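You operate a simulated robot arm through the tools that you are given. There is no shell and no other tool.

The job below is to be done with a simulated robot arm. You get a single attempt, and the scene is never put back.

Task
Ease both wall straps down to 50 kg, buckle one first.
Fine: one press of a buckle's button at a time, the buckles in turn, none under the mark; hands clear of the strap as it slips; leave the handles alone.

Only the result counts: the job must be done as asked and must still hold three seconds after the hand-in. Knocking over, shifting, dropping, spilling or breaking anything else fails it.

Robot
A 6-joint arm with a two-finger gripper, fixed in place. Base frame: the origin is on the floor under the middle of its stand, x ahead of it, y to its left, z up. Lengths are in cm, angles in degrees, forces in N, time in s.
With the tool pointing down near the work surface it reaches from about 18 to 70 cm from the base axis. Its first joint turns from -166.0 to 166.0 degrees. Payload 1.57 kg.
The tool frame sits at the grasp point between the pads (the TCP): z along the fingers, y along the line on which they close. The tips reach 2.1 cm beyond it. The gripper opens to 7 cm; its body begins 5 cm behind the TCP.
Orientation is told as [roll, pitch, yaw] about the base's x, y, z axes, in that order, counted from this pose: with the fingers straight down and closing along the base's y, the tool's x points along the base's -x, its y along +y and its z along -z.

Tools
- The arm moves only by the tool jog_arm. Its argument "commands" is a list of rows, each a list of 3 entries, a list of its own where there are three numbers: the shift along the tool's x, y, z in cm, then the turn, a rotation vector about the tool's x, y, z in degrees, then the opening, from 0 (shut) to 1 (fully open). In form: [[[dx, dy, dz], [wx, wy, wz], grip], ...]. A call has 1 to 20 rows; each row shifts and turns the commanded pose from where the row before left it, along the tool's axes as they then stand. Rows are played at 5 a second. More than 5 cm and 8.6 degrees between two rows, or a gripper value outside its range, and nothing of the call is played. A pose out of reach is approached as far as the arm can. The call stops where the force on the tool passes 40 N (or 10 N more than at its start, if that is more) or the arm is blocked; 0.2 s more then pass. Each finger travels about 15.55 cm/s and halts on what it meets, pressing with about 30 N; the grip force reading is that of the motor and also rises with nothing between the fingers. The clock runs only during rows and for 0.2 s after the last one: add rows that do not move to give the fingers time. It gives the time, the measured TCP pose, the force on the tool (base axes), the opening and the grip force at its end, in the units of the frame above (readings bear some noise), with the torque about the TCP (base axes, N m) and any sound that the robot's microphone picked up.
- Cameras (640 x 400 px; columns grow to the right, rows downward): "scene" is fixed at [22.03, -49.96, 153.89]; the picture's right is [0.77, -0.64, 0.00], its down [-0.36, -0.44, -0.82] and it looks along [0.53, 0.63, -0.57] (base axes); focal length 313 px, centre (320, 200). "wrist" rides on the gripper at [7.9, 0.4, -8.1] in the tool frame; the picture's right is [-0.05, 1.00, 0.00], its down [-0.67, -0.04, -0.74] and it looks along [-0.74, -0.04, 0.67] (tool axes); focal length 256 px, centre (320, 200). There is no depth. A picture from a camera that has moved, and an enlarged one, comes with that camera's place and axes in the base frame and with its lens.
- get_image(camera): a new picture of that camera. The clock stands still meanwhile.
- zoom(camera, box): a new picture of the part [left, top, right, bottom] of that camera's present view, enlarged. The clock stands still meanwhile.
- hand_in(): hands the job in; it is judged then, once.

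Places have to be worked out from the pictures, the camera data and where the tool is seen. Open the gripper and draw the arm clear of the work before you hand the job in, unless the task says otherwise.

The tools are called after "Call:" as name(argument=value, ...) on one line, values as JSON. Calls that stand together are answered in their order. jog_arm: Moves the arm, as the interface text tells. Its arguments: {"type":"object","properties":{"commands":{"type":"array","items":{"type":"array"}}},"required":["commands"]} The other tools are called the same way: get_image (camera) takes a picture; zoom (camera, box) takes an enlarged picture of a part of a camera's view; hand_in () hands the job in.

At the start:

```text
time_s: 0.0
tool_pos: [46.52, 5.94, 124.62]
ee_rot: [0.1, -0.2, 0.0]
wrist_force: [0.2, -0.9, -0.9]
moment: [-0.03, -0.03, -0.04]
finger_gap: 7.0
finger_force: 0.1
```

scene: 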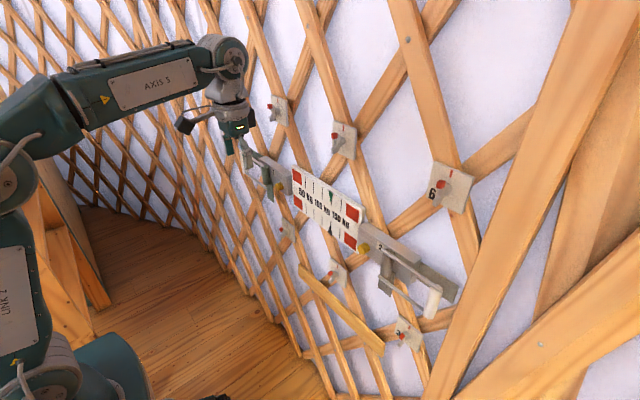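
wrist: 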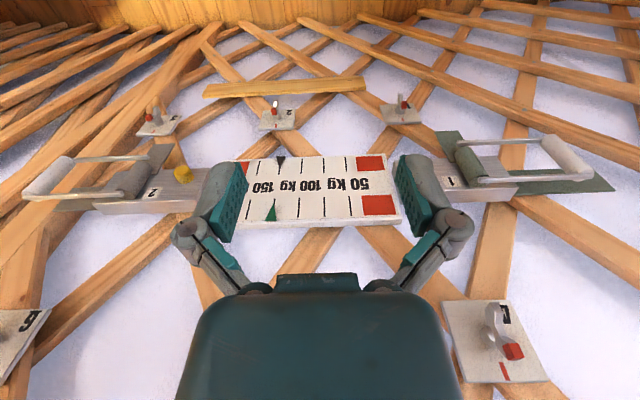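

I'll start by looking closely at the two buckles and the gauge in both cameras before moving anything.

Call:
zoom(camera="scene", box=[220, 80, 480, 340])

Call:
zoom(camera="wrist", box=[220, 130, 420, 255])

Call:
zoom(camera="wrist", box=[10, 120, 240, 264])

Call:
zoom(camera="wrist", box=[400, 110, 630, 254])

```text
1.54 times, centred on (350, 210) of scene
camera zoom: at [22.03, -49.96, 153.89], right [0.77, -0.64, 0.0], down [-0.36, -0.44, -0.82], along [0.53, 0.63, -0.57], focal length 482 px, centre (274, 185)
```

zoom: 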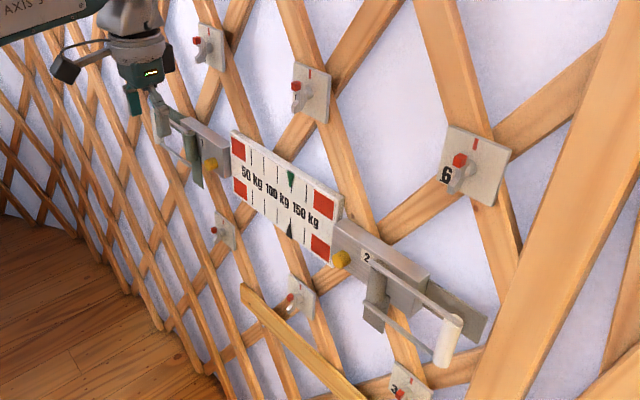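

```text
3.20 times, centred on (320, 192) of wrist
camera zoom: at [38.55, 6.43, 132.58], right [0.05, 1.0, 0.0], down [0.67, -0.04, 0.75], along [0.74, -0.04, -0.67], focal length 819 px, centre (320, 224)
```

zoom: 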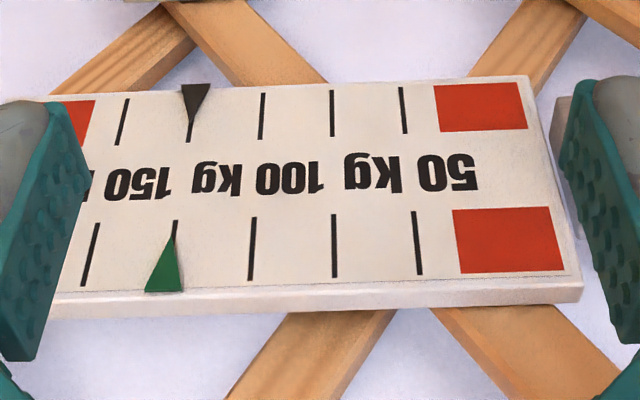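

```text
2.78 times, centred on (125, 192) of wrist
camera zoom: at [38.55, 6.43, 132.58], right [0.05, 1.0, 0.0], down [0.67, -0.04, 0.75], along [0.74, -0.04, -0.67], focal length 711 px, centre (862, 222)
```

zoom: 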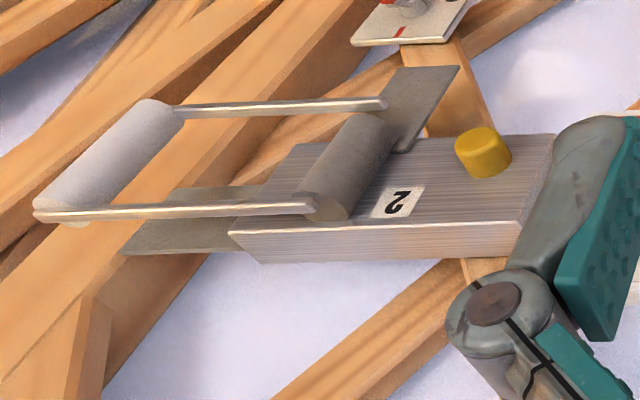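

```text
2.78 times, centred on (515, 182) of wrist
camera zoom: at [38.55, 6.43, 132.58], right [0.05, 1.0, 0.0], down [0.67, -0.04, 0.75], along [0.74, -0.04, -0.67], focal length 711 px, centre (-222, 250)
```

zoom: 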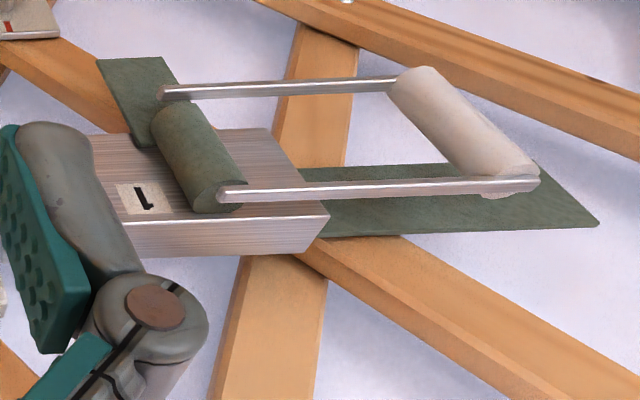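

Both buttons look to be at about x 64, z 103.6 (button 1 near y +19, button 2 near y −16), sticking out toward the robot. I zoom tightly on the gauge and the buckles in the scene view to read the pointers.

Call:
zoom(camera="scene", box=[284, 155, 374, 255])

Call:
zoom(camera="scene", box=[235, 120, 315, 215])

Call:
zoom(camera="scene", box=[345, 215, 465, 325])

Call:
zoom(camera="wrist", box=[240, 140, 410, 240])

```text
4.00 times, centred on (329, 205) of scene
camera zoom: at [22.03, -49.96, 153.89], right [0.77, -0.64, 0.0], down [-0.36, -0.44, -0.82], along [0.53, 0.63, -0.57], focal length 1252 px, centre (284, 180)
```

zoom: 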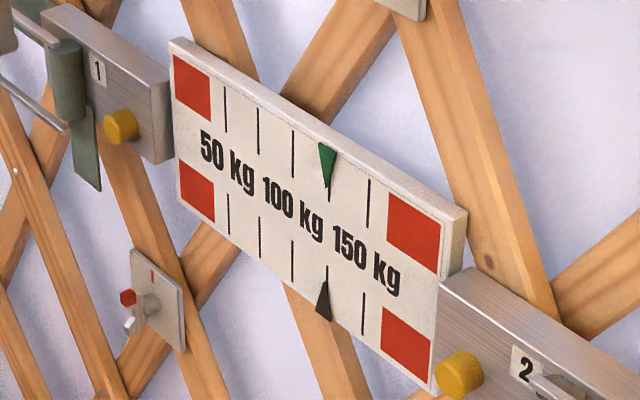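

```text
4.21 times, centred on (275, 168) of scene
camera zoom: at [22.03, -49.96, 153.89], right [0.77, -0.64, 0.0], down [-0.36, -0.44, -0.82], along [0.53, 0.63, -0.57], focal length 1318 px, centre (510, 337)
```

zoom: 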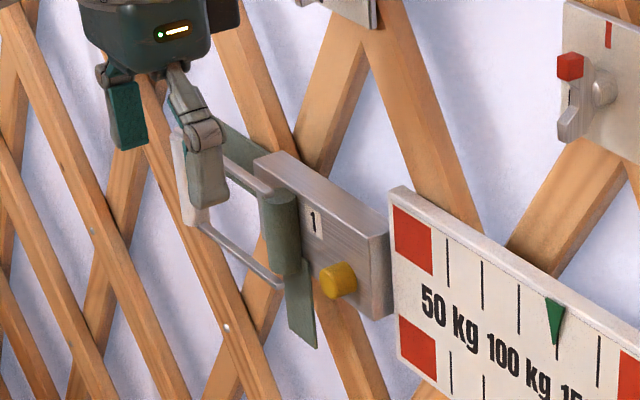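

```text
3.64 times, centred on (405, 270) of scene
camera zoom: at [22.03, -49.96, 153.89], right [0.77, -0.64, 0.0], down [-0.36, -0.44, -0.82], along [0.53, 0.63, -0.57], focal length 1139 px, centre (11, -54)
```

zoom: 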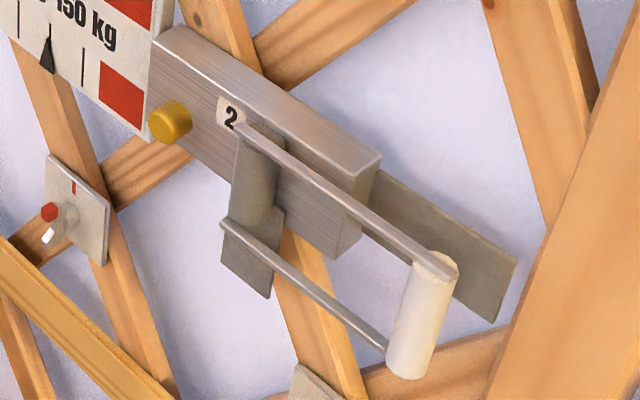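

```text
3.76 times, centred on (325, 190) of wrist
camera zoom: at [38.55, 6.43, 132.58], right [0.05, 1.0, 0.0], down [0.67, -0.04, 0.75], along [0.74, -0.04, -0.67], focal length 964 px, centre (301, 238)
```

zoom: 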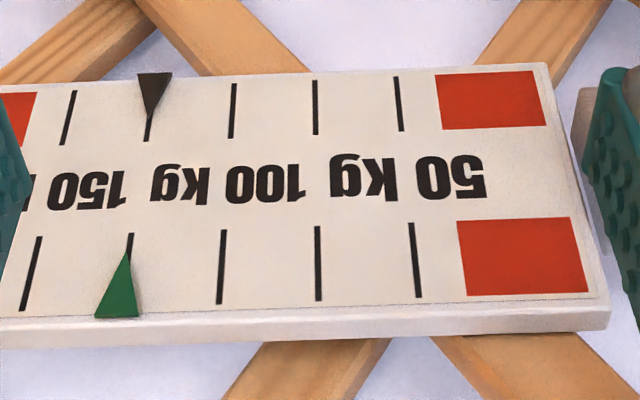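

The gauge ticks are 25 kg apart (50, 75, 100, 125, 150), and both pointers stand at 125 kg. Green belongs to strap 1 and dark to strap 2. I close the fingers and begin pitching the tool toward +x, with the TCP staying where it is, well clear of the wall.

Call:
jog_arm(commands=[[[0, 0, 0], [0, -6, 0], 0], [[0, 0, 0], [0, -6, 0], 0], [[0, 0, 0], [0, -6, 0], 0], [[0, 0, 0], [0, -6, 0], 0], [[0, 0, 0], [0, -6, 0], 0]])

```text
time_s: 1.2
tool_pos: [46.44, 6.05, 124.53]
ee_rot: [0.1, -30.2, 0.0]
wrist_force: [0.2, 0.3, -1.3]
moment: [0.0, -0.02, -0.02]
finger_gap: 0.0
finger_force: 28.6
```

The arm follows and the pitch sign is right: the tool is at −30° and the fingers are shut. I continue the same rotation to −90°.

Call:
jog_arm(commands=[[[0, 0, 0], [0, -6, 0], 0], [[0, 0, 0], [0, -6, 0], 0], [[0, 0, 0], [0, -6, 0], 0], [[0, 0, 0], [0, -6, 0], 0], [[0, 0, 0], [0, -6, 0], 0], [[0, 0, 0], [0, -6, 0], 0], [[0, 0, 0], [0, -6, 0], 0], [[0, 0, 0], [0, -6, 0], 0], [[0, 0, 0], [0, -6, 0], 0], [[0, 0, 0], [0, -6, 0], 0], [[0, 0, 0], [0, 0, 0], 0]])

Call:
get_image(camera="scene")

Call:
get_image(camera="wrist")

```text
time_s: 3.6
tool_pos: [46.39, 5.86, 124.58]
ee_rot: [152.8, -89.8, -152.7]
wrist_force: [0.0, -0.7, -0.8]
moment: [0.02, 0.01, 0.0]
finger_gap: 0.0
finger_force: 28.5
```

```text
taken
```

scene: 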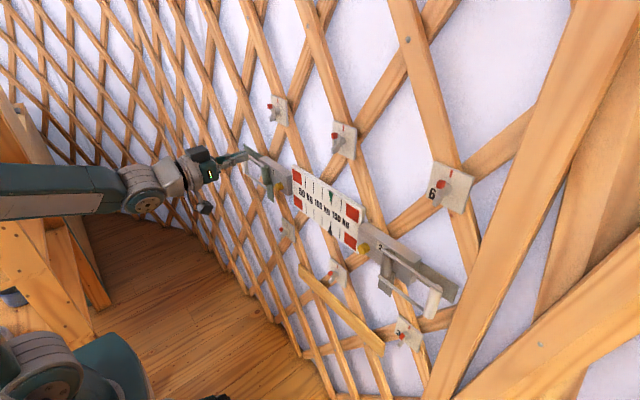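

```text
taken
camera wrist: at [38.31, 6.45, 116.53], right [0.0, 1.0, 0.05], down [-0.75, -0.04, 0.66], along [0.67, -0.04, 0.75], focal length 256 px, centre (320, 200)
```

wrist: 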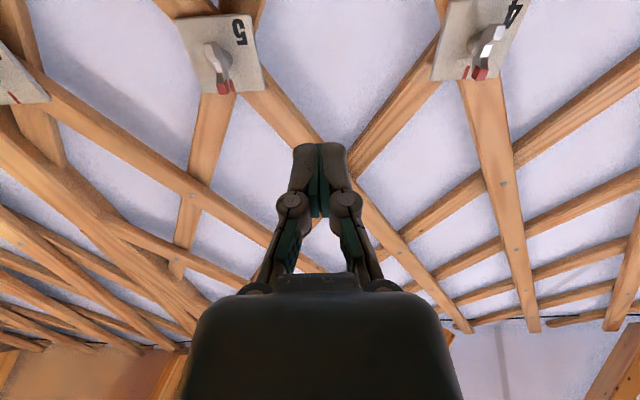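

The tool is now horizontal along +x, so tool x is down, tool y is +y and tool z is toward the wall. Staying about 16 cm off the wall, I move level with button 1 at about y 19.2, z 103.6.

Call:
jog_arm(commands=[[[3, 1.9, 0], [0, 0, 0], 0], [[3, 1.9, 0], [0, 0, 0], 0], [[3, 1.9, 0], [0, 0, 0], 0], [[3, 1.9, 0], [0, 0, 0], 0], [[3, 1.9, 0], [0, 0, 0], 0], [[3, 1.9, 0], [0, 0, 0], 0], [[3, 1.9, 0], [0, 0, 0], 0], [[0, 0, 0], [0, 0, 0], 0]])

Call:
get_image(camera="scene")

Call:
get_image(camera="wrist")

```text
time_s: 5.4
tool_pos: [46.41, 19.35, 103.5]
ee_rot: [148.5, -89.8, -148.6]
wrist_force: [0.8, -0.7, -0.4]
moment: [0.01, 0.02, -0.01]
finger_gap: 0.01
finger_force: 28.5
```

```text
taken
```

scene: 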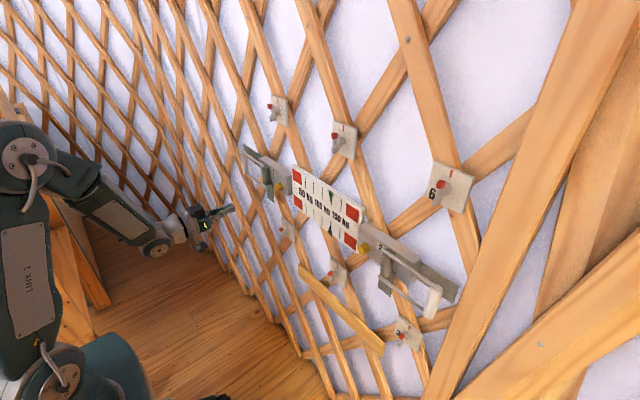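

```text
taken
camera wrist: at [38.42, 19.76, 95.6], right [0.0, 1.0, 0.05], down [-0.75, -0.04, 0.66], along [0.67, -0.04, 0.75], focal length 256 px, centre (320, 200)
```

wrist: 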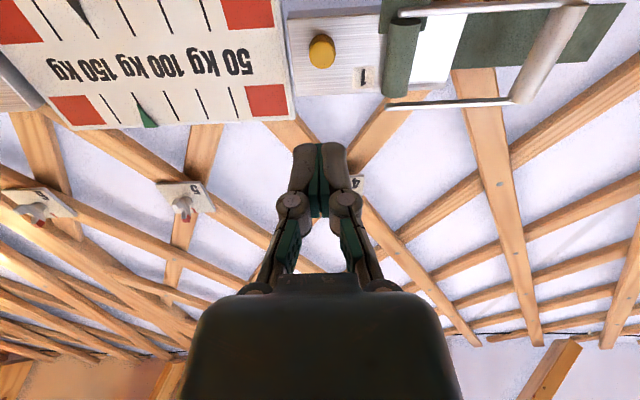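

The wrist camera now sees button 1, the gauge and strap 1, and the button lines up closely with the fingers. I zoom in to pin the button's position and the strap's extent.

Call:
zoom(camera="wrist", box=[260, 0, 420, 100])

Call:
zoom(camera="scene", box=[180, 130, 320, 230])

Call:
zoom(camera="wrist", box=[0, 0, 300, 180])

```text
4.00 times, centred on (340, 50) of wrist
camera zoom: at [38.42, 19.76, 95.6], right [0.0, 1.0, 0.05], down [-0.75, -0.04, 0.66], along [0.67, -0.04, 0.75], focal length 1024 px, centre (240, 800)
```

zoom: 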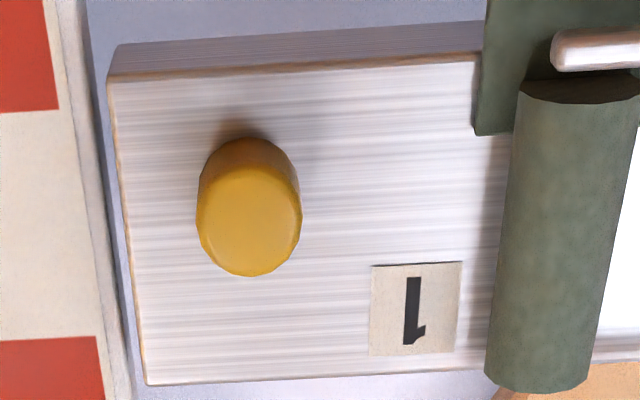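

```text
4.00 times, centred on (250, 180) of scene
camera zoom: at [22.03, -49.96, 153.89], right [0.77, -0.64, 0.0], down [-0.36, -0.44, -0.82], along [0.53, 0.63, -0.57], focal length 1252 px, centre (600, 280)
```

zoom: 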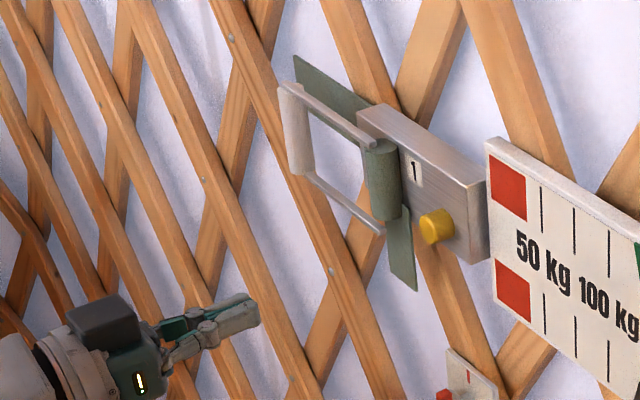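

```text
2.13 times, centred on (150, 90) of wrist
camera zoom: at [38.42, 19.76, 95.6], right [0.0, 1.0, 0.05], down [-0.75, -0.04, 0.66], along [0.67, -0.04, 0.75], focal length 546 px, centre (683, 435)
```

zoom: 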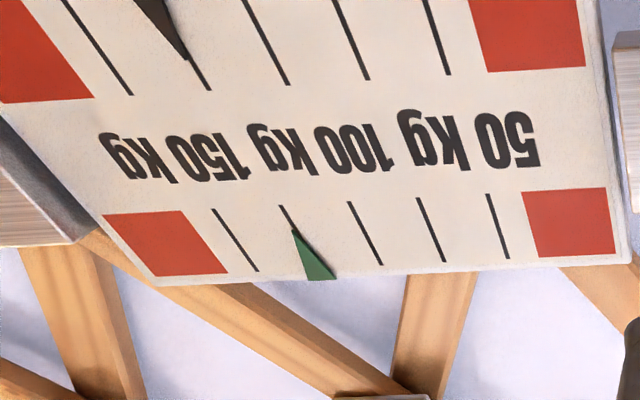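

I refine button 1's face to about (63.7, 19.55, 103.9). I go up 0.4 and left 0.2 and advance to about 2 cm short of it, then check the alignment.

Call:
jog_arm(commands=[[[-0.1, 0.05, 3.2], [0, 0, 0], 0], [[-0.1, 0.05, 3.2], [0, 0, 0], 0], [[-0.1, 0.05, 3.2], [0, 0, 0], 0], [[-0.1, 0.05, 3.2], [0, 0, 0], 0], [[0, 0, 0], [0, 0, 0], 0]])

Call:
get_image(camera="wrist")

Call:
zoom(camera="wrist", box=[240, 80, 400, 180])

Call:
zoom(camera="scene", box=[210, 130, 350, 230])

```text
time_s: 6.6
tool_pos: [59.36, 19.54, 103.97]
ee_rot: [154.5, -89.9, -154.5]
wrist_force: [0.2, -0.3, -0.2]
moment: [0.03, 0.02, 0.01]
finger_gap: 0.01
finger_force: 28.2
```

```text
taken
camera wrist: at [51.34, 20.01, 96.0], right [0.0, 1.0, 0.05], down [-0.75, -0.04, 0.67], along [0.67, -0.04, 0.74], focal length 256 px, centre (320, 200)
```

wrist: 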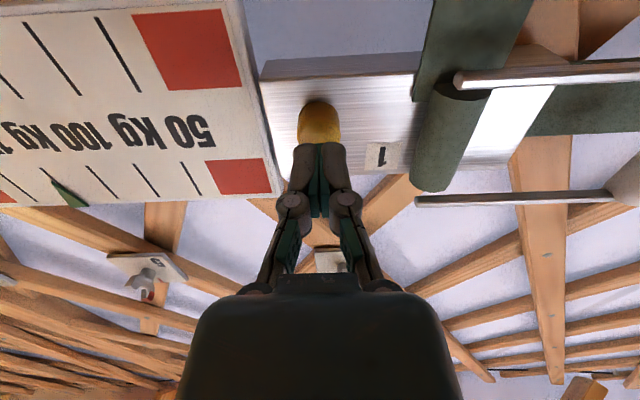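

```text
4.00 times, centred on (320, 130) of wrist
camera zoom: at [51.34, 20.01, 96.0], right [0.0, 1.0, 0.05], down [-0.75, -0.04, 0.67], along [0.67, -0.04, 0.74], focal length 1024 px, centre (320, 480)
```

zoom: 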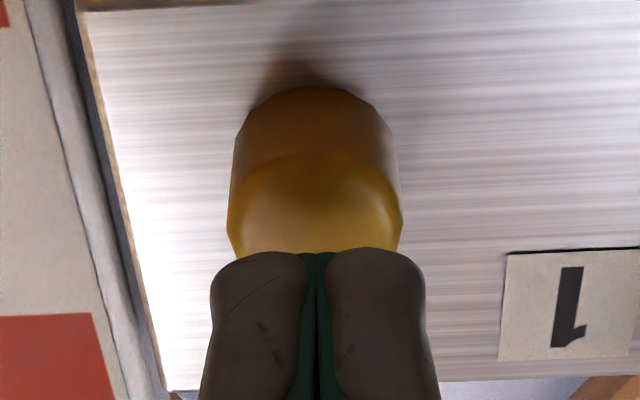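

```text
4.00 times, centred on (280, 180) of scene
camera zoom: at [22.03, -49.96, 153.89], right [0.77, -0.64, 0.0], down [-0.36, -0.44, -0.82], along [0.53, 0.63, -0.57], focal length 1252 px, centre (480, 280)
```

zoom: 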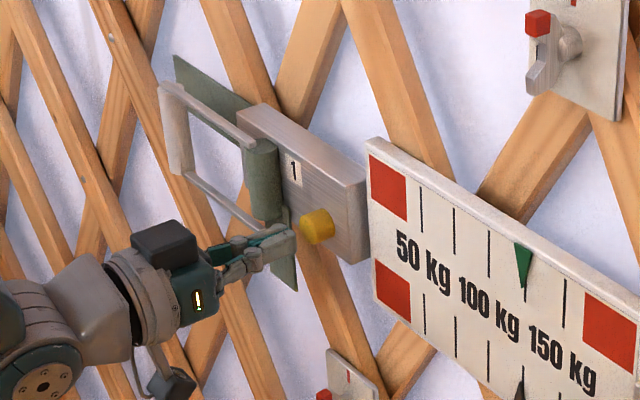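

The fingertips are centred on button 1 and the face is about 1.5–2 cm ahead of them. I creep forward 1 cm to find the clearance without pressing.

Call:
jog_arm(commands=[[[0, 0, 0.5], [0, 0, 0], 0], [[0, 0, 0.5], [0, 0, 0], 0], [[0, 0, 0], [0, 0, 0], 0]])

Call:
zoom(camera="wrist", box=[240, 80, 400, 180])

Call:
zoom(camera="scene", box=[250, 160, 320, 210])

```text
time_s: 7.4
tool_pos: [60.36, 19.51, 103.93]
ee_rot: [147.7, -89.9, -147.8]
wrist_force: [0.1, 0.3, 0.4]
moment: [-0.04, -0.01, 0.0]
finger_gap: 0.01
finger_force: 28.9
```

```text
4.00 times, centred on (320, 130) of wrist
camera zoom: at [52.27, 20.0, 95.97], right [0.0, 1.0, 0.05], down [-0.75, -0.04, 0.67], along [0.67, -0.04, 0.74], focal length 1024 px, centre (320, 480)
```

zoom: 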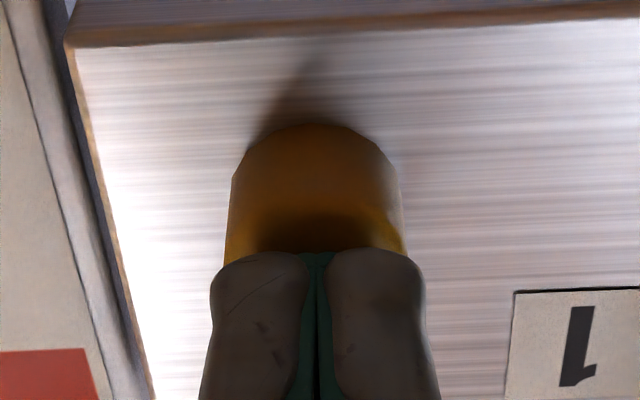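

```text
8.00 times, centred on (285, 185) of scene
camera zoom: at [22.03, -49.96, 153.89], right [0.77, -0.64, 0.0], down [-0.36, -0.44, -0.82], along [0.53, 0.63, -0.57], focal length 2505 px, centre (600, 320)
```

zoom: 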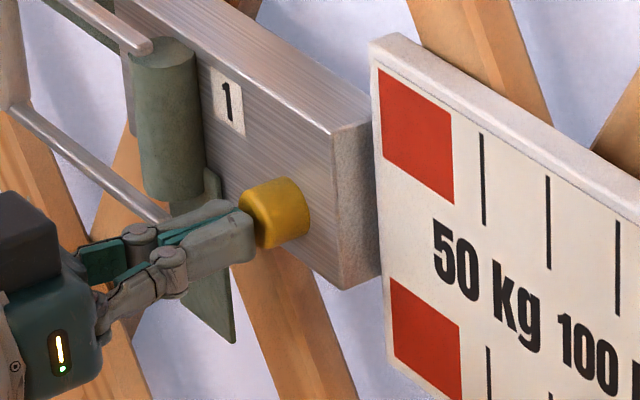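

No contact yet, with the tips at about x 62.5 and the shadow closing on the button. I advance another 0.4 cm and read the force for light contact.

Call:
jog_arm(commands=[[[0, 0, 0.2], [0, 0, 0], 0], [[0, 0, 0.2], [0, 0, 0], 0]])

Call:
zoom(camera="scene", box=[250, 160, 320, 210])

```text
time_s: 8.0
tool_pos: [60.7, 19.51, 103.87]
ee_rot: [149.5, -89.9, -149.5]
wrist_force: [0.9, 0.4, -0.8]
moment: [0.03, 0.04, 0.0]
finger_gap: 0.0
finger_force: 29.0
```

```text
8.00 times, centred on (285, 185) of scene
camera zoom: at [22.03, -49.96, 153.89], right [0.77, -0.64, 0.0], down [-0.36, -0.44, -0.82], along [0.53, 0.63, -0.57], focal length 2505 px, centre (600, 320)
```

zoom: 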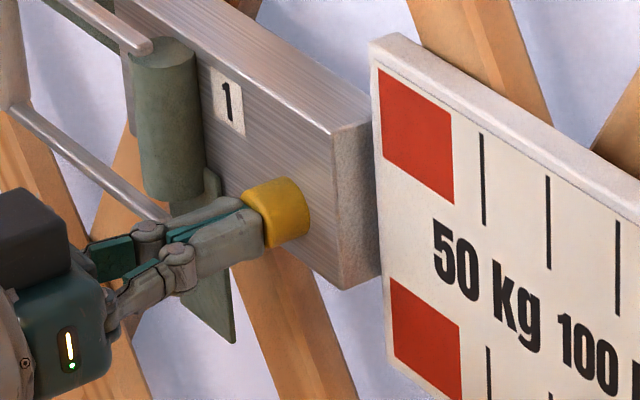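

Still only noise on the force sensor. One more 0.2 cm step.

Call:
jog_arm(commands=[[[0, 0, 0.2], [0, 0, 0], 0]])

```text
time_s: 8.4
tool_pos: [60.83, 19.67, 103.99]
ee_rot: [149.4, -89.9, -149.4]
wrist_force: [-1.0, 0.3, 0.5]
moment: [-0.02, -0.01, -0.02]
finger_gap: 0.01
finger_force: 28.3
```

The x force of −1 N is still within noise. I take another 0.2 cm step.

Call:
jog_arm(commands=[[[0, 0, 0.2], [0, 0, 0], 0]])

```text
time_s: 8.8
tool_pos: [61.03, 19.54, 103.87]
ee_rot: [151.0, -90.0, -151.0]
wrist_force: [-1.9, 0.7, 0.7]
moment: [0.01, 0.0, 0.03]
finger_gap: 0.03
finger_force: 28.6
```

Contact seems to be starting, at about −2 N with the TCP at x ≈ 61.05. I now make a short press of 0.4 cm and draw straight back in the same call, so the button isn't held.

Call:
jog_arm(commands=[[[0, 0, 0.4], [0, 0, 0], 0], [[0, 0, -0.8], [0, 0, 0], 0], [[0, 0, -0.5], [0, 0, 0], 0]])

Call:
zoom(camera="scene", box=[284, 155, 374, 255])

```text
time_s: 9.6
tool_pos: [60.17, 19.51, 103.95]
ee_rot: [145.0, -89.8, -145.2]
wrist_force: [-0.1, 1.4, -0.9]
moment: [0.02, 0.01, 0.01]
finger_gap: 0.0
finger_force: 28.5
heard: click
```

```text
4.00 times, centred on (329, 205) of scene
camera zoom: at [22.03, -49.96, 153.89], right [0.77, -0.64, 0.0], down [-0.36, -0.44, -0.82], along [0.53, 0.63, -0.57], focal length 1252 px, centre (284, 180)
```

zoom: 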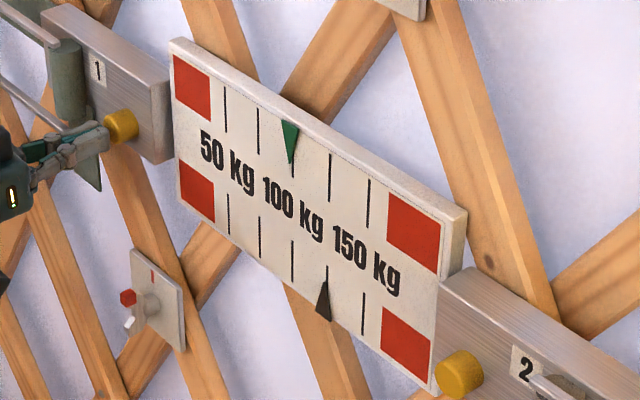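

A click was heard and the green pointer dropped exactly one tick, to 100 kg, so each press is worth 25 kg. I back off, let the strap settle and read the gauge again.

Call:
jog_arm(commands=[[[0, 0, -2.5], [0, 0, 0], 0], [[0, 0, -3.5], [0, 0, 0], 0], [[0, 0, -4], [0, 0, 0], 0], [[0, 0, 0], [0, 0, 0], 0], [[0, 0, 0], [0, 0, 0], 0]])

Call:
zoom(camera="scene", box=[284, 155, 374, 255])

Call:
zoom(camera="scene", box=[210, 130, 350, 230])

```text
time_s: 10.8
tool_pos: [50.15, 19.49, 103.83]
ee_rot: [142.6, -89.9, -142.8]
wrist_force: [1.3, 0.4, 0.7]
moment: [-0.04, 0.03, 0.0]
finger_gap: 0.0
finger_force: 29.0
```

```text
4.00 times, centred on (329, 205) of scene
camera zoom: at [22.03, -49.96, 153.89], right [0.77, -0.64, 0.0], down [-0.36, -0.44, -0.82], along [0.53, 0.63, -0.57], focal length 1252 px, centre (284, 180)
```

zoom: 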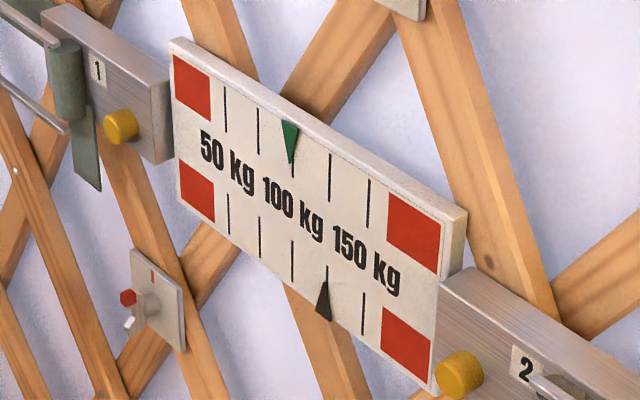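

```text
4.00 times, centred on (280, 180) of scene
camera zoom: at [22.03, -49.96, 153.89], right [0.77, -0.64, 0.0], down [-0.36, -0.44, -0.82], along [0.53, 0.63, -0.57], focal length 1252 px, centre (480, 280)
```

zoom: 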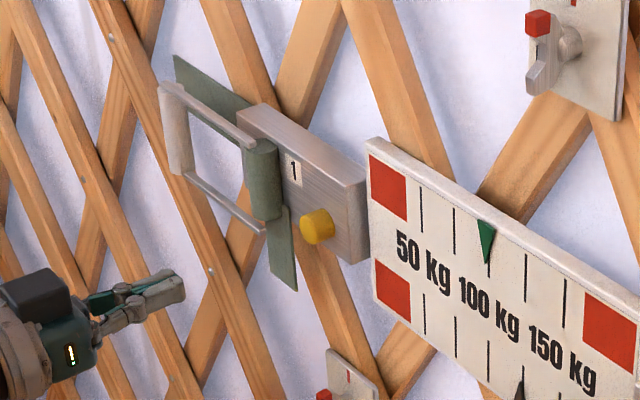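

Strap 1 holds at 100 kg with the button out. Now it's buckle 2's turn: I slide sideways at x 50, well off the wall, to about y −15.7.

Call:
jog_arm(commands=[[[0, -3.2, 0], [0, 0, 0], 0], [[0, -3.2, 0], [0, 0, 0], 0], [[0, -3.2, 0], [0, 0, 0], 0], [[0, -3.2, 0], [0, 0, 0], 0], [[0, -3.2, 0], [0, 0, 0], 0], [[0, -3.2, 0], [0, 0, 0], 0], [[0, -3.2, 0], [0, 0, 0], 0], [[0, -3.2, 0], [0, 0, 0], 0], [[0, -3.2, 0], [0, 0, 0], 0], [[0, -3.2, 0], [0, 0, 0], 0], [[0, -3.2, 0], [0, 0, 0], 0], [[0, 0, 0], [0, 0, 0], 0]])

Call:
get_image(camera="wrist")

Call:
get_image(camera="scene")

Call:
zoom(camera="wrist", box=[240, 20, 400, 120])

```text
time_s: 13.4
tool_pos: [47.74, 6.5, 107.12]
ee_rot: [112.8, -89.8, -113.2]
wrist_force: [-0.3, 0.7, -0.1]
moment: [0.02, -0.02, 0.04]
finger_gap: 0.01
finger_force: 28.2
out of reach, approached as far as the arm can: row 4, 5, 6, 7, 8, 9, 10, 11
```

```text
taken
camera wrist: at [39.66, 7.05, 99.25], right [0.01, 1.0, 0.06], down [-0.75, -0.03, 0.67], along [0.67, -0.05, 0.74], focal length 256 px, centre (320, 200)
```

wrist: 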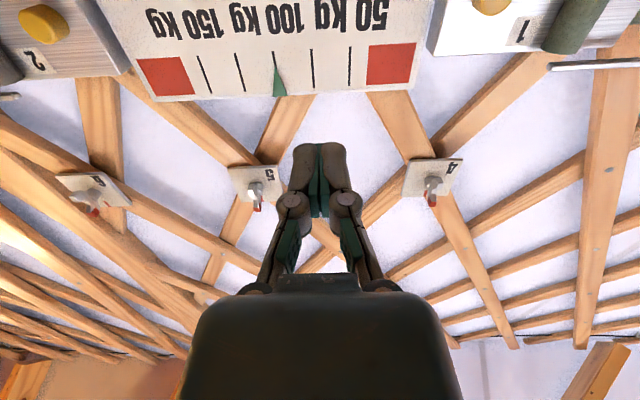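

```text
taken
```

scene: 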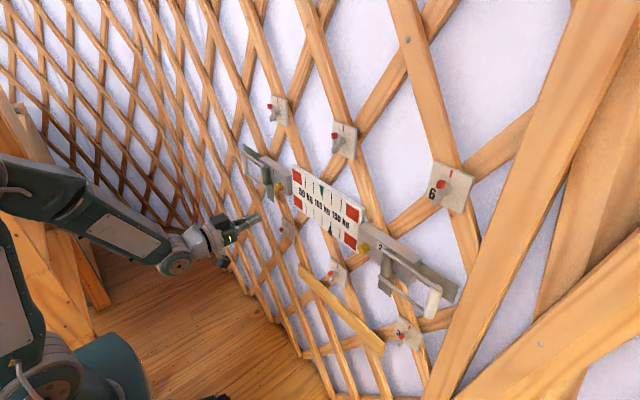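

```text
4.00 times, centred on (320, 70) of wrist
camera zoom: at [39.66, 7.05, 99.25], right [0.01, 1.0, 0.06], down [-0.75, -0.03, 0.67], along [0.67, -0.05, 0.74], focal length 1024 px, centre (320, 720)
```

zoom: 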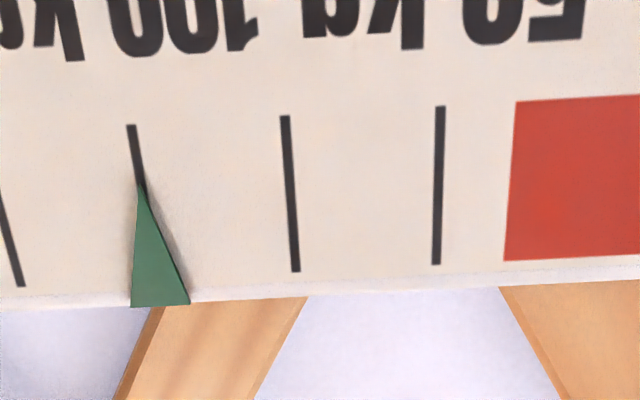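

The arm stalled at y 6.5 (the pose sat too close to its base there) and didn't follow to buckle 2. It touched nothing. I send one still row to see how it treats the commanded pose.

Call:
jog_arm(commands=[[[0, 0, 0], [0, 0, 0], 0]])

```text
time_s: 13.8
tool_pos: [47.66, 6.48, 107.14]
ee_rot: [112.3, -89.7, -112.7]
wrist_force: [0.5, -0.3, 0.0]
moment: [0.01, 0.02, 0.0]
finger_gap: 0.0
finger_force: 28.5
```

A still row is accepted, so the commanded pose seems to restart from the arm's actual pose. I test with a small 1 cm forward step before going on.

Call:
jog_arm(commands=[[[0, 0, 1], [0, 0, 0], 0], [[0, 0, 0], [0, 0, 0], 0]])

```text
time_s: 14.4
tool_pos: [48.77, 6.86, 107.16]
ee_rot: [105.6, -89.6, -105.7]
wrist_force: [-0.2, 0.2, 0.8]
moment: [0.01, -0.01, 0.01]
finger_gap: 0.0
finger_force: 28.0
```

It responds normally from where it stands. I go forward to about x 55, where the tips are still about 7 cm short of the gauge, to get out of the too-close region.

Call:
jog_arm(commands=[[[0, 0, 1.5], [0, 0, 0], 0], [[0, 0, 1.5], [0, 0, 0], 0], [[0, 0, 1.5], [0, 0, 0], 0], [[0, 0, 1.5], [0, 0, 0], 0], [[0, 0, 0], [0, 0, 0], 0]])

```text
time_s: 15.6
tool_pos: [54.43, 7.75, 107.09]
ee_rot: [89.9, -89.9, -90.3]
wrist_force: [0.5, -0.7, 1.0]
moment: [-0.01, -0.03, 0.0]
finger_gap: 0.0
finger_force: 28.9
out of reach, approached as far as the arm can: row 1, 2, 4
```

The limit follows the arm's azimuth at about 8°, so it looks like a wrist joint limit in this horizontal posture. I pitch the tool partly down, in the direction it started from, to free the wrist before crossing over.

Call:
jog_arm(commands=[[[0, 0, 0], [0, 5, 0], 0], [[0, 0, 0], [0, 5, 0], 0], [[0, 0, 0], [0, 5, 0], 0], [[0, 0, 0], [0, 5, 0], 0], [[0, 0, 0], [0, 5, 0], 0], [[0, 0, 0], [0, 5, 0], 0], [[0, 0, 0], [0, 0, 0], 0]])

Call:
get_image(camera="scene")

```text
time_s: 17.2
tool_pos: [54.41, 7.78, 107.13]
ee_rot: [0.1, -60.0, -0.1]
wrist_force: [-0.3, 0.7, -1.1]
moment: [0.01, -0.01, 0.0]
finger_gap: 0.01
finger_force: 28.9
```

```text
taken
```

scene: 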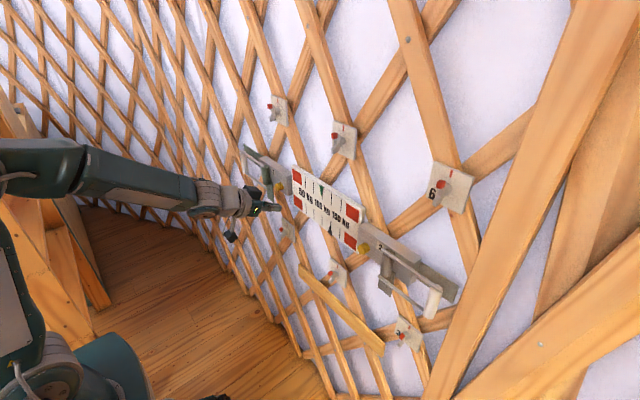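

At −60° pitch the forearm and tool are nearly in line, so the wrist is at its fold-over point. I pitch down further to about −30° to be past it, then cross to y ≈ −15.7 in that posture.

Call:
jog_arm(commands=[[[0, 0, 0], [0, 5, 0], 0], [[0, 0, 0], [0, 5, 0], 0], [[0, 0, 0], [0, 5, 0], 0], [[0, 0, 0], [0, 5, 0], 0], [[0, 0, 0], [0, 5, 0], 0], [[0, 0, 0], [0, 5, 0], 0], [[0, -3, 0], [0, 0, 0], 0], [[0, -3, 0], [0, 0, 0], 0], [[0, 0, 0], [0, 0, 0], 0]])

```text
time_s: 19.2
tool_pos: [54.55, 1.7, 107.12]
ee_rot: [0.1, -30.1, 0.0]
wrist_force: [0.6, -0.2, -0.2]
moment: [0.01, 0.0, -0.02]
finger_gap: 0.0
finger_force: 28.1
```

The arm now moves freely past the old limit and sits at y 1.7. I continue across to y ≈ −15.7.

Call:
jog_arm(commands=[[[0, -2.9, 0], [0, 0, 0], 0], [[0, -2.9, 0], [0, 0, 0], 0], [[0, -2.9, 0], [0, 0, 0], 0], [[0, -2.9, 0], [0, 0, 0], 0], [[0, -2.9, 0], [0, 0, 0], 0], [[0, -2.9, 0], [0, 0, 0], 0], [[0, 0, 0], [0, 0, 0], 0]])

Call:
get_image(camera="wrist")

Call:
get_image(camera="scene")

```text
time_s: 20.8
tool_pos: [54.59, -15.74, 107.19]
ee_rot: [0.1, -30.0, -0.1]
wrist_force: [-0.3, 0.1, 0.4]
moment: [-0.01, -0.01, 0.01]
finger_gap: 0.0
finger_force: 28.2
```

```text
taken
camera wrist: at [43.65, -15.32, 110.09], right [0.05, 1.0, 0.03], down [0.2, -0.04, 0.98], along [0.98, -0.04, -0.2], focal length 256 px, centre (320, 200)
```

wrist: 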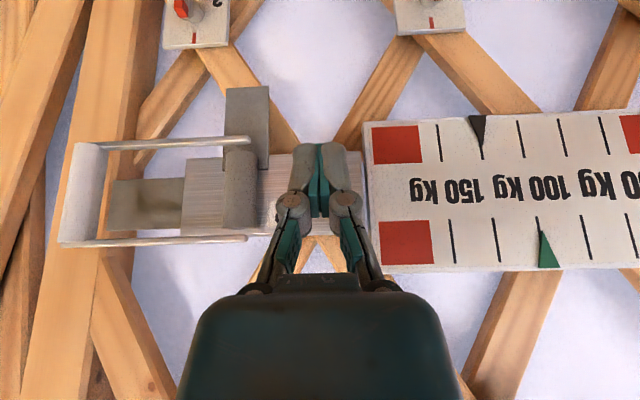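

```text
taken
```

scene: 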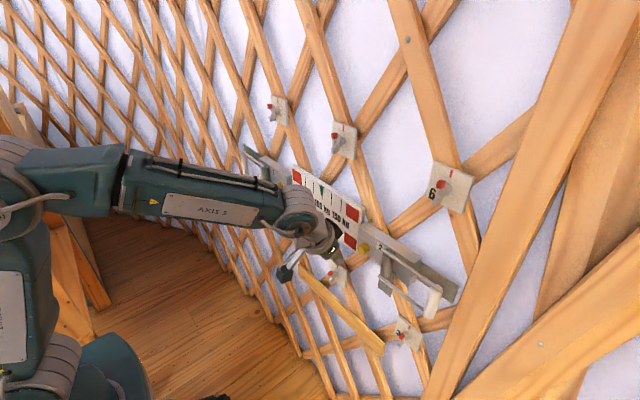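

I'm now in front of buckle 2 at x 54.6 with plenty of clearance, and strap 2's tail hangs well to the −y side of the button. I pitch back up to −90° here.

Call:
jog_arm(commands=[[[0, 0, 0], [0, -5, 0], 0], [[0, 0, 0], [0, -5, 0], 0], [[0, 0, 0], [0, -5, 0], 0], [[0, 0, 0], [0, -5, 0], 0], [[0, 0, 0], [0, -5, 0], 0], [[0, 0, 0], [0, -5, 0], 0], [[0, 0, 0], [0, -5, 0], 0], [[0, 0, 0], [0, -5, 0], 0], [[0, 0, 0], [0, -5, 0], 0], [[0, 0, 0], [0, -5, 0], 0], [[0, 0, 0], [0, -5, 0], 0], [[0, 0, 0], [0, -5, 0], 0], [[0, 0, 0], [0, 0, 0], 0]])

Call:
get_image(camera="wrist")

Call:
get_image(camera="scene")

```text
time_s: 23.6
tool_pos: [54.44, -15.76, 107.06]
ee_rot: [143.7, -89.8, -143.7]
wrist_force: [0.4, -0.7, 0.5]
moment: [-0.01, -0.02, 0.0]
finger_gap: 0.0
finger_force: 28.4
```

```text
taken
camera wrist: at [46.42, -15.27, 99.06], right [0.0, 1.0, 0.06], down [-0.75, -0.04, 0.66], along [0.67, -0.04, 0.75], focal length 256 px, centre (320, 200)
```

wrist: 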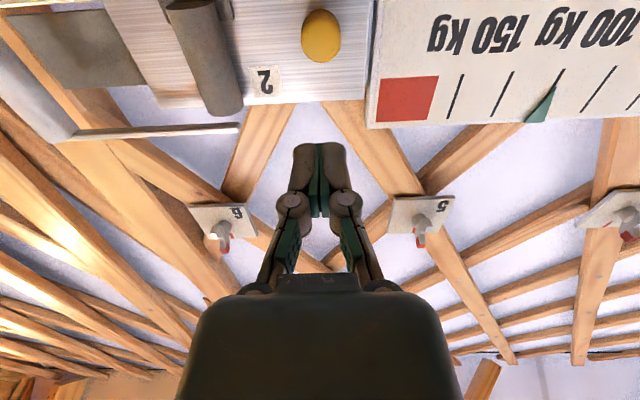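

```text
taken
```

scene: 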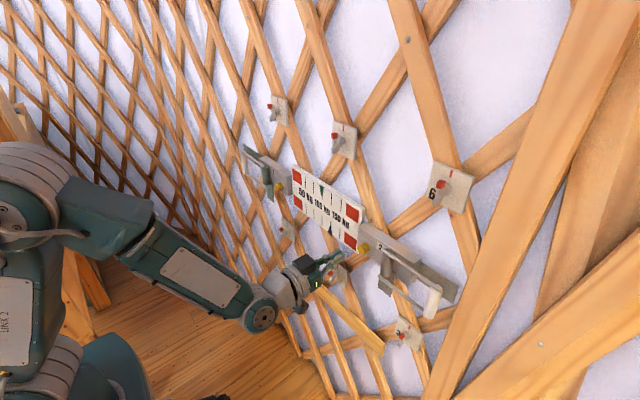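

Button 2 appears at about y −15.4, z 103.9. I lower 3.1 cm, shift 0.3 toward +y and advance to about 2 cm short of it to verify the alignment.

Call:
jog_arm(commands=[[[1.55, 0.15, 0], [0, 0, 0], 0], [[1.55, 0.15, 0], [0, 0, 0], 0], [[0, 0, 2.4], [0, 0, 0], 0], [[0, 0, 2.4], [0, 0, 0], 0], [[0, 0, 0], [0, 0, 0], 0]])

Call:
get_image(camera="wrist")

Call:
zoom(camera="wrist", box=[240, 80, 400, 180])

Call:
zoom(camera="scene", box=[310, 200, 450, 300])

```text
time_s: 24.8
tool_pos: [59.34, -15.54, 104.01]
ee_rot: [130.9, -89.9, -130.9]
wrist_force: [0.1, 0.4, -0.1]
moment: [0.0, 0.03, 0.0]
finger_gap: 0.03
finger_force: 29.1
```

```text
taken
camera wrist: at [51.27, -14.98, 96.0], right [0.0, 1.0, 0.06], down [-0.75, -0.04, 0.67], along [0.67, -0.04, 0.74], focal length 256 px, centre (320, 200)
```

wrist: 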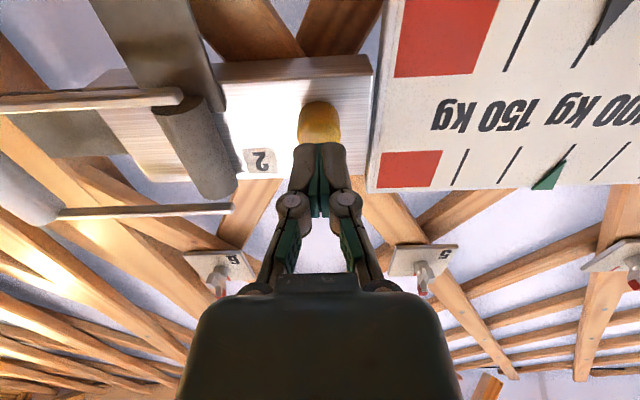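

```text
4.00 times, centred on (320, 130) of wrist
camera zoom: at [51.27, -14.98, 96.0], right [0.0, 1.0, 0.06], down [-0.75, -0.04, 0.67], along [0.67, -0.04, 0.74], focal length 1024 px, centre (320, 480)
```

zoom: 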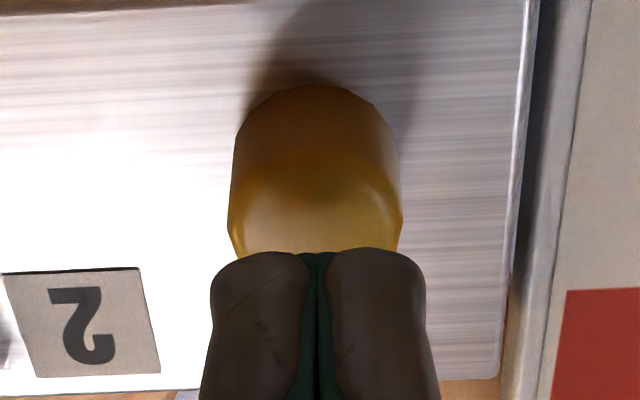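

```text
4.00 times, centred on (380, 250) of scene
camera zoom: at [22.03, -49.96, 153.89], right [0.77, -0.64, 0.0], down [-0.36, -0.44, -0.82], along [0.53, 0.63, -0.57], focal length 1252 px, centre (80, 0)
```

zoom: 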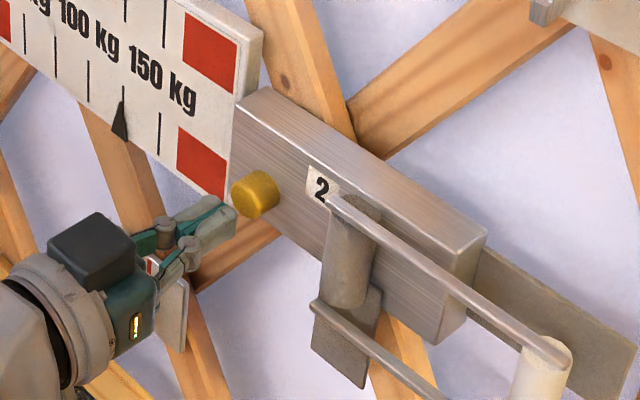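

The view matches the one I had at the same standoff from button 1, so the same stroke should work. I advance to just short of contact and check the force.

Call:
jog_arm(commands=[[[0, 0, 0.8], [0, 0, 0], 0], [[0, 0, 0.8], [0, 0, 0], 0], [[0, 0, 0], [0, 0, 0], 0]])

```text
time_s: 25.6
tool_pos: [60.87, -15.39, 103.88]
ee_rot: [113.6, -89.9, -113.6]
wrist_force: [-0.8, -0.7, -0.7]
moment: [0.02, -0.01, 0.01]
finger_gap: 0.0
finger_force: 28.4
```

The arm is at TCP x 60.87 with no real contact force, just short of the button. I make one short press of buckle 2 (0.6 cm in) and pull straight back.

Call:
jog_arm(commands=[[[0, 0, 0.6], [0, 0, 0], 0], [[0, 0, -1.0], [0, 0, 0], 0], [[0, 0, -0.6], [0, 0, 0], 0]])

Call:
zoom(camera="scene", box=[284, 155, 374, 255])

```text
time_s: 26.4
tool_pos: [59.82, -15.45, 103.96]
ee_rot: [119.7, -89.9, -119.8]
wrist_force: [0.2, 0.2, 0.3]
moment: [0.0, 0.0, 0.02]
finger_gap: 0.01
finger_force: 28.2
heard: click
```

```text
4.00 times, centred on (329, 205) of scene
camera zoom: at [22.03, -49.96, 153.89], right [0.77, -0.64, 0.0], down [-0.36, -0.44, -0.82], along [0.53, 0.63, -0.57], focal length 1252 px, centre (284, 180)
```

zoom: 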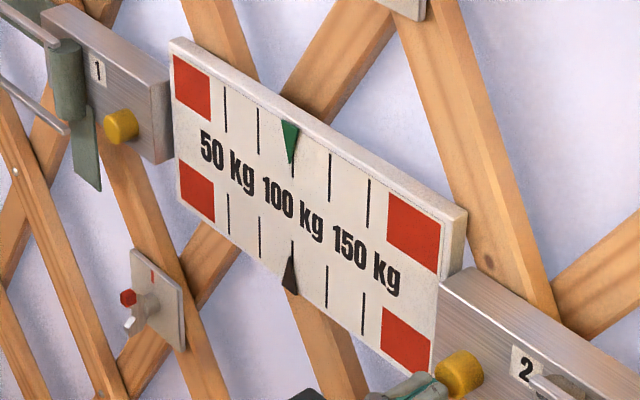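

A click was heard, and both pointers now read 100 kg. I retreat, pitch the tool down to free the wrist and start back toward buckle 1.

Call:
jog_arm(commands=[[[0, 0, -1.5], [0, 0, 0], 0], [[0, 0, -2], [0, 0, 0], 0], [[0, 0, -1.9], [0, 0, 0], 0], [[0, 0, 0], [0, 6, 0], 0], [[0, 0, 0], [0, 6, 0], 0], [[0, 0, 0], [0, 6, 0], 0], [[0, 0, 0], [0, 6, 0], 0], [[0, 0, 0], [0, 6, 0], 0], [[0, 0, 0], [0, 6, 0], 0], [[0, 0, 0], [0, 6, 0], 0], [[0, 0, 0], [0, 6, 0], 0], [[0, 0, 0], [0, 6, 0], 0], [[0, 0, 0], [0, 6, 0], 0], [[0, 0, 0], [0, 0, 0], 0]])

Call:
get_image(camera="wrist")

```text
time_s: 29.4
tool_pos: [54.49, -15.45, 103.89]
ee_rot: [0.1, -30.0, -0.1]
wrist_force: [0.2, 0.7, 0.3]
moment: [-0.04, 0.0, 0.01]
finger_gap: 0.0
finger_force: 28.6
```

```text
taken
camera wrist: at [43.59, -14.97, 106.96], right [0.05, 1.0, 0.03], down [0.2, -0.04, 0.98], along [0.98, -0.04, -0.21], focal length 256 px, centre (320, 200)
```

wrist: 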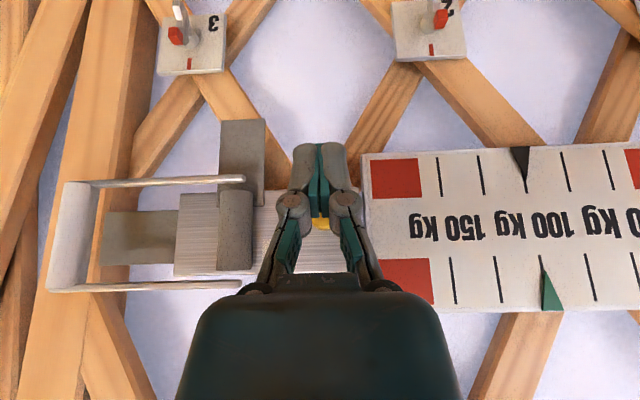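

The tool is at −30° pitch and clear of the wall, with both pointers at 100. I cross to y ≈ 19.5 (+34.95) in this posture.

Call:
jog_arm(commands=[[[0, 2.7, 0], [0, 0, 0], 0], [[0, 2.7, 0], [0, 0, 0], 0], [[0, 2.7, 0], [0, 0, 0], 0], [[0, 2.7, 0], [0, 0, 0], 0], [[0, 2.7, 0], [0, 0, 0], 0], [[0, 2.7, 0], [0, 0, 0], 0], [[0, 2.7, 0], [0, 0, 0], 0], [[0, 2.7, 0], [0, 0, 0], 0], [[0, 2.7, 0], [0, 0, 0], 0], [[0, 2.7, 0], [0, 0, 0], 0], [[0, 2.7, 0], [0, 0, 0], 0], [[0, 2.7, 0], [0, 0, 0], 0], [[0, 2.6, 0], [0, 0, 0], 0], [[0, 0, 0], [0, 0, 0], 0]])

```text
time_s: 32.4
tool_pos: [54.42, 19.67, 104.13]
ee_rot: [0.2, -30.1, 0.1]
wrist_force: [-0.2, 0.1, 0.5]
moment: [-0.01, 0.01, 0.0]
finger_gap: 0.01
finger_force: 29.1
```

At y 19.6. I pitch back up to −90° here and look.

Call:
jog_arm(commands=[[[0, 0, 0], [0, -6, 0], 0], [[0, 0, 0], [0, -6, 0], 0], [[0, 0, 0], [0, -6, 0], 0], [[0, 0, 0], [0, -6, 0], 0], [[0, 0, 0], [0, -6, 0], 0], [[0, 0, 0], [0, -6, 0], 0], [[0, 0, 0], [0, -6, 0], 0], [[0, 0, 0], [0, -6, 0], 0], [[0, 0, 0], [0, -6, 0], 0], [[0, 0, 0], [0, -6, 0], 0], [[0, 0, 0], [0, 0, 0], 0]])

Call:
get_image(camera="wrist")

Call:
zoom(camera="scene", box=[284, 155, 374, 255])

```text
time_s: 34.8
tool_pos: [54.41, 19.81, 103.95]
ee_rot: [155.7, -89.8, -155.8]
wrist_force: [-0.5, -0.1, -0.4]
moment: [0.01, 0.04, 0.0]
finger_gap: 0.04
finger_force: 28.9
```

```text
taken
camera wrist: at [46.39, 20.17, 96.03], right [0.0, 1.0, 0.05], down [-0.75, -0.04, 0.66], along [0.67, -0.04, 0.75], focal length 256 px, centre (320, 200)
```

wrist: 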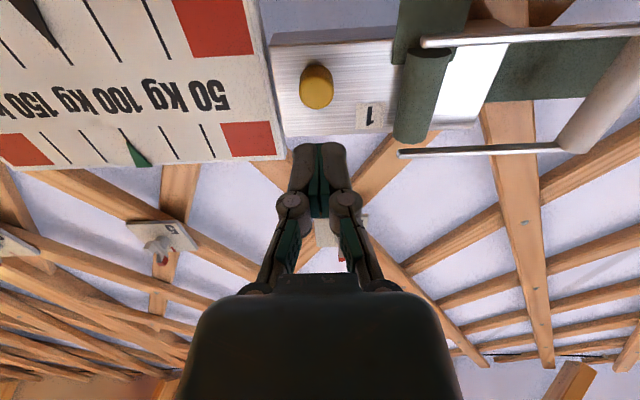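

```text
4.00 times, centred on (329, 205) of scene
camera zoom: at [22.03, -49.96, 153.89], right [0.77, -0.64, 0.0], down [-0.36, -0.44, -0.82], along [0.53, 0.63, -0.57], focal length 1252 px, centre (284, 180)
```

zoom: 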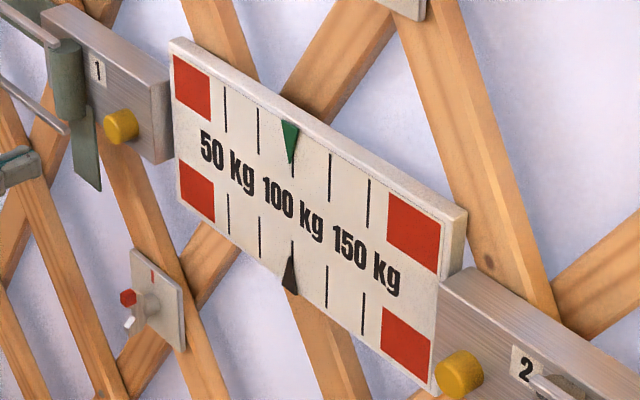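

Back in front of button 1, both pointers are steady at 100 kg. I shift 0.15 cm toward −y and advance to the same pre-contact position, x ≈ 60.85.

Call:
jog_arm(commands=[[[0, -0.15, 2.2], [0, 0, 0], 0], [[0, 0, 2.2], [0, 0, 0], 0], [[0, 0, 1.2], [0, 0, 0], 0], [[0, 0, 0.8], [0, 0, 0], 0], [[0, 0, 0], [0, 0, 0], 0]])

Call:
zoom(camera="wrist", box=[240, 80, 400, 180])

```text
time_s: 36.0
tool_pos: [60.87, 19.51, 104.05]
ee_rot: [151.7, -90.0, -151.8]
wrist_force: [-0.7, 0.8, 0.0]
moment: [-0.01, -0.02, 0.01]
finger_gap: 0.61
finger_force: 28.6
```

```text
4.00 times, centred on (320, 130) of wrist
camera zoom: at [52.83, 19.95, 96.0], right [0.0, 1.0, 0.05], down [-0.75, -0.04, 0.67], along [0.67, -0.04, 0.74], focal length 1024 px, centre (320, 480)
```

zoom: 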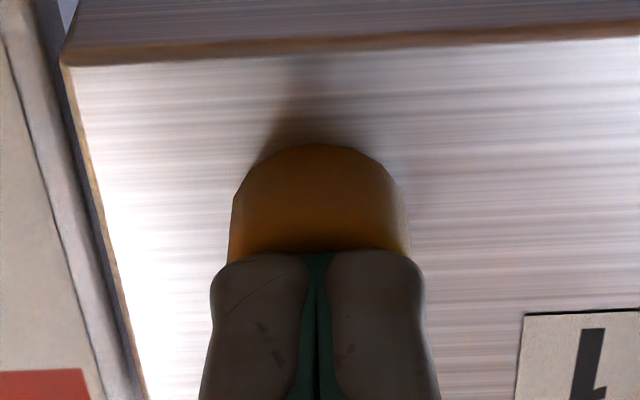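

The alignment is the same as before. The image shows the fingers fully shut, so the 0.61 gap reading looks like a glitch. I press buckle 1 once, 0.6 cm in and straight back.

Call:
jog_arm(commands=[[[0, 0, 0.6], [0, 0, 0], 0], [[0, 0, -1.0], [0, 0, 0], 0], [[0, 0, -0.6], [0, 0, 0], 0]])

Call:
zoom(camera="scene", box=[284, 155, 374, 255])

```text
time_s: 36.8
tool_pos: [59.83, 19.49, 104.06]
ee_rot: [145.9, -89.9, -145.9]
wrist_force: [0.2, -0.7, -0.1]
moment: [0.01, 0.0, -0.03]
finger_gap: 0.01
finger_force: 28.8
heard: click
```

```text
4.00 times, centred on (329, 205) of scene
camera zoom: at [22.03, -49.96, 153.89], right [0.77, -0.64, 0.0], down [-0.36, -0.44, -0.82], along [0.53, 0.63, -0.57], focal length 1252 px, centre (284, 180)
```

zoom: 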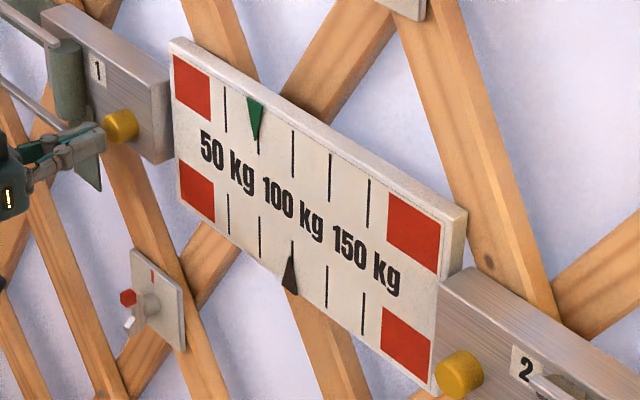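

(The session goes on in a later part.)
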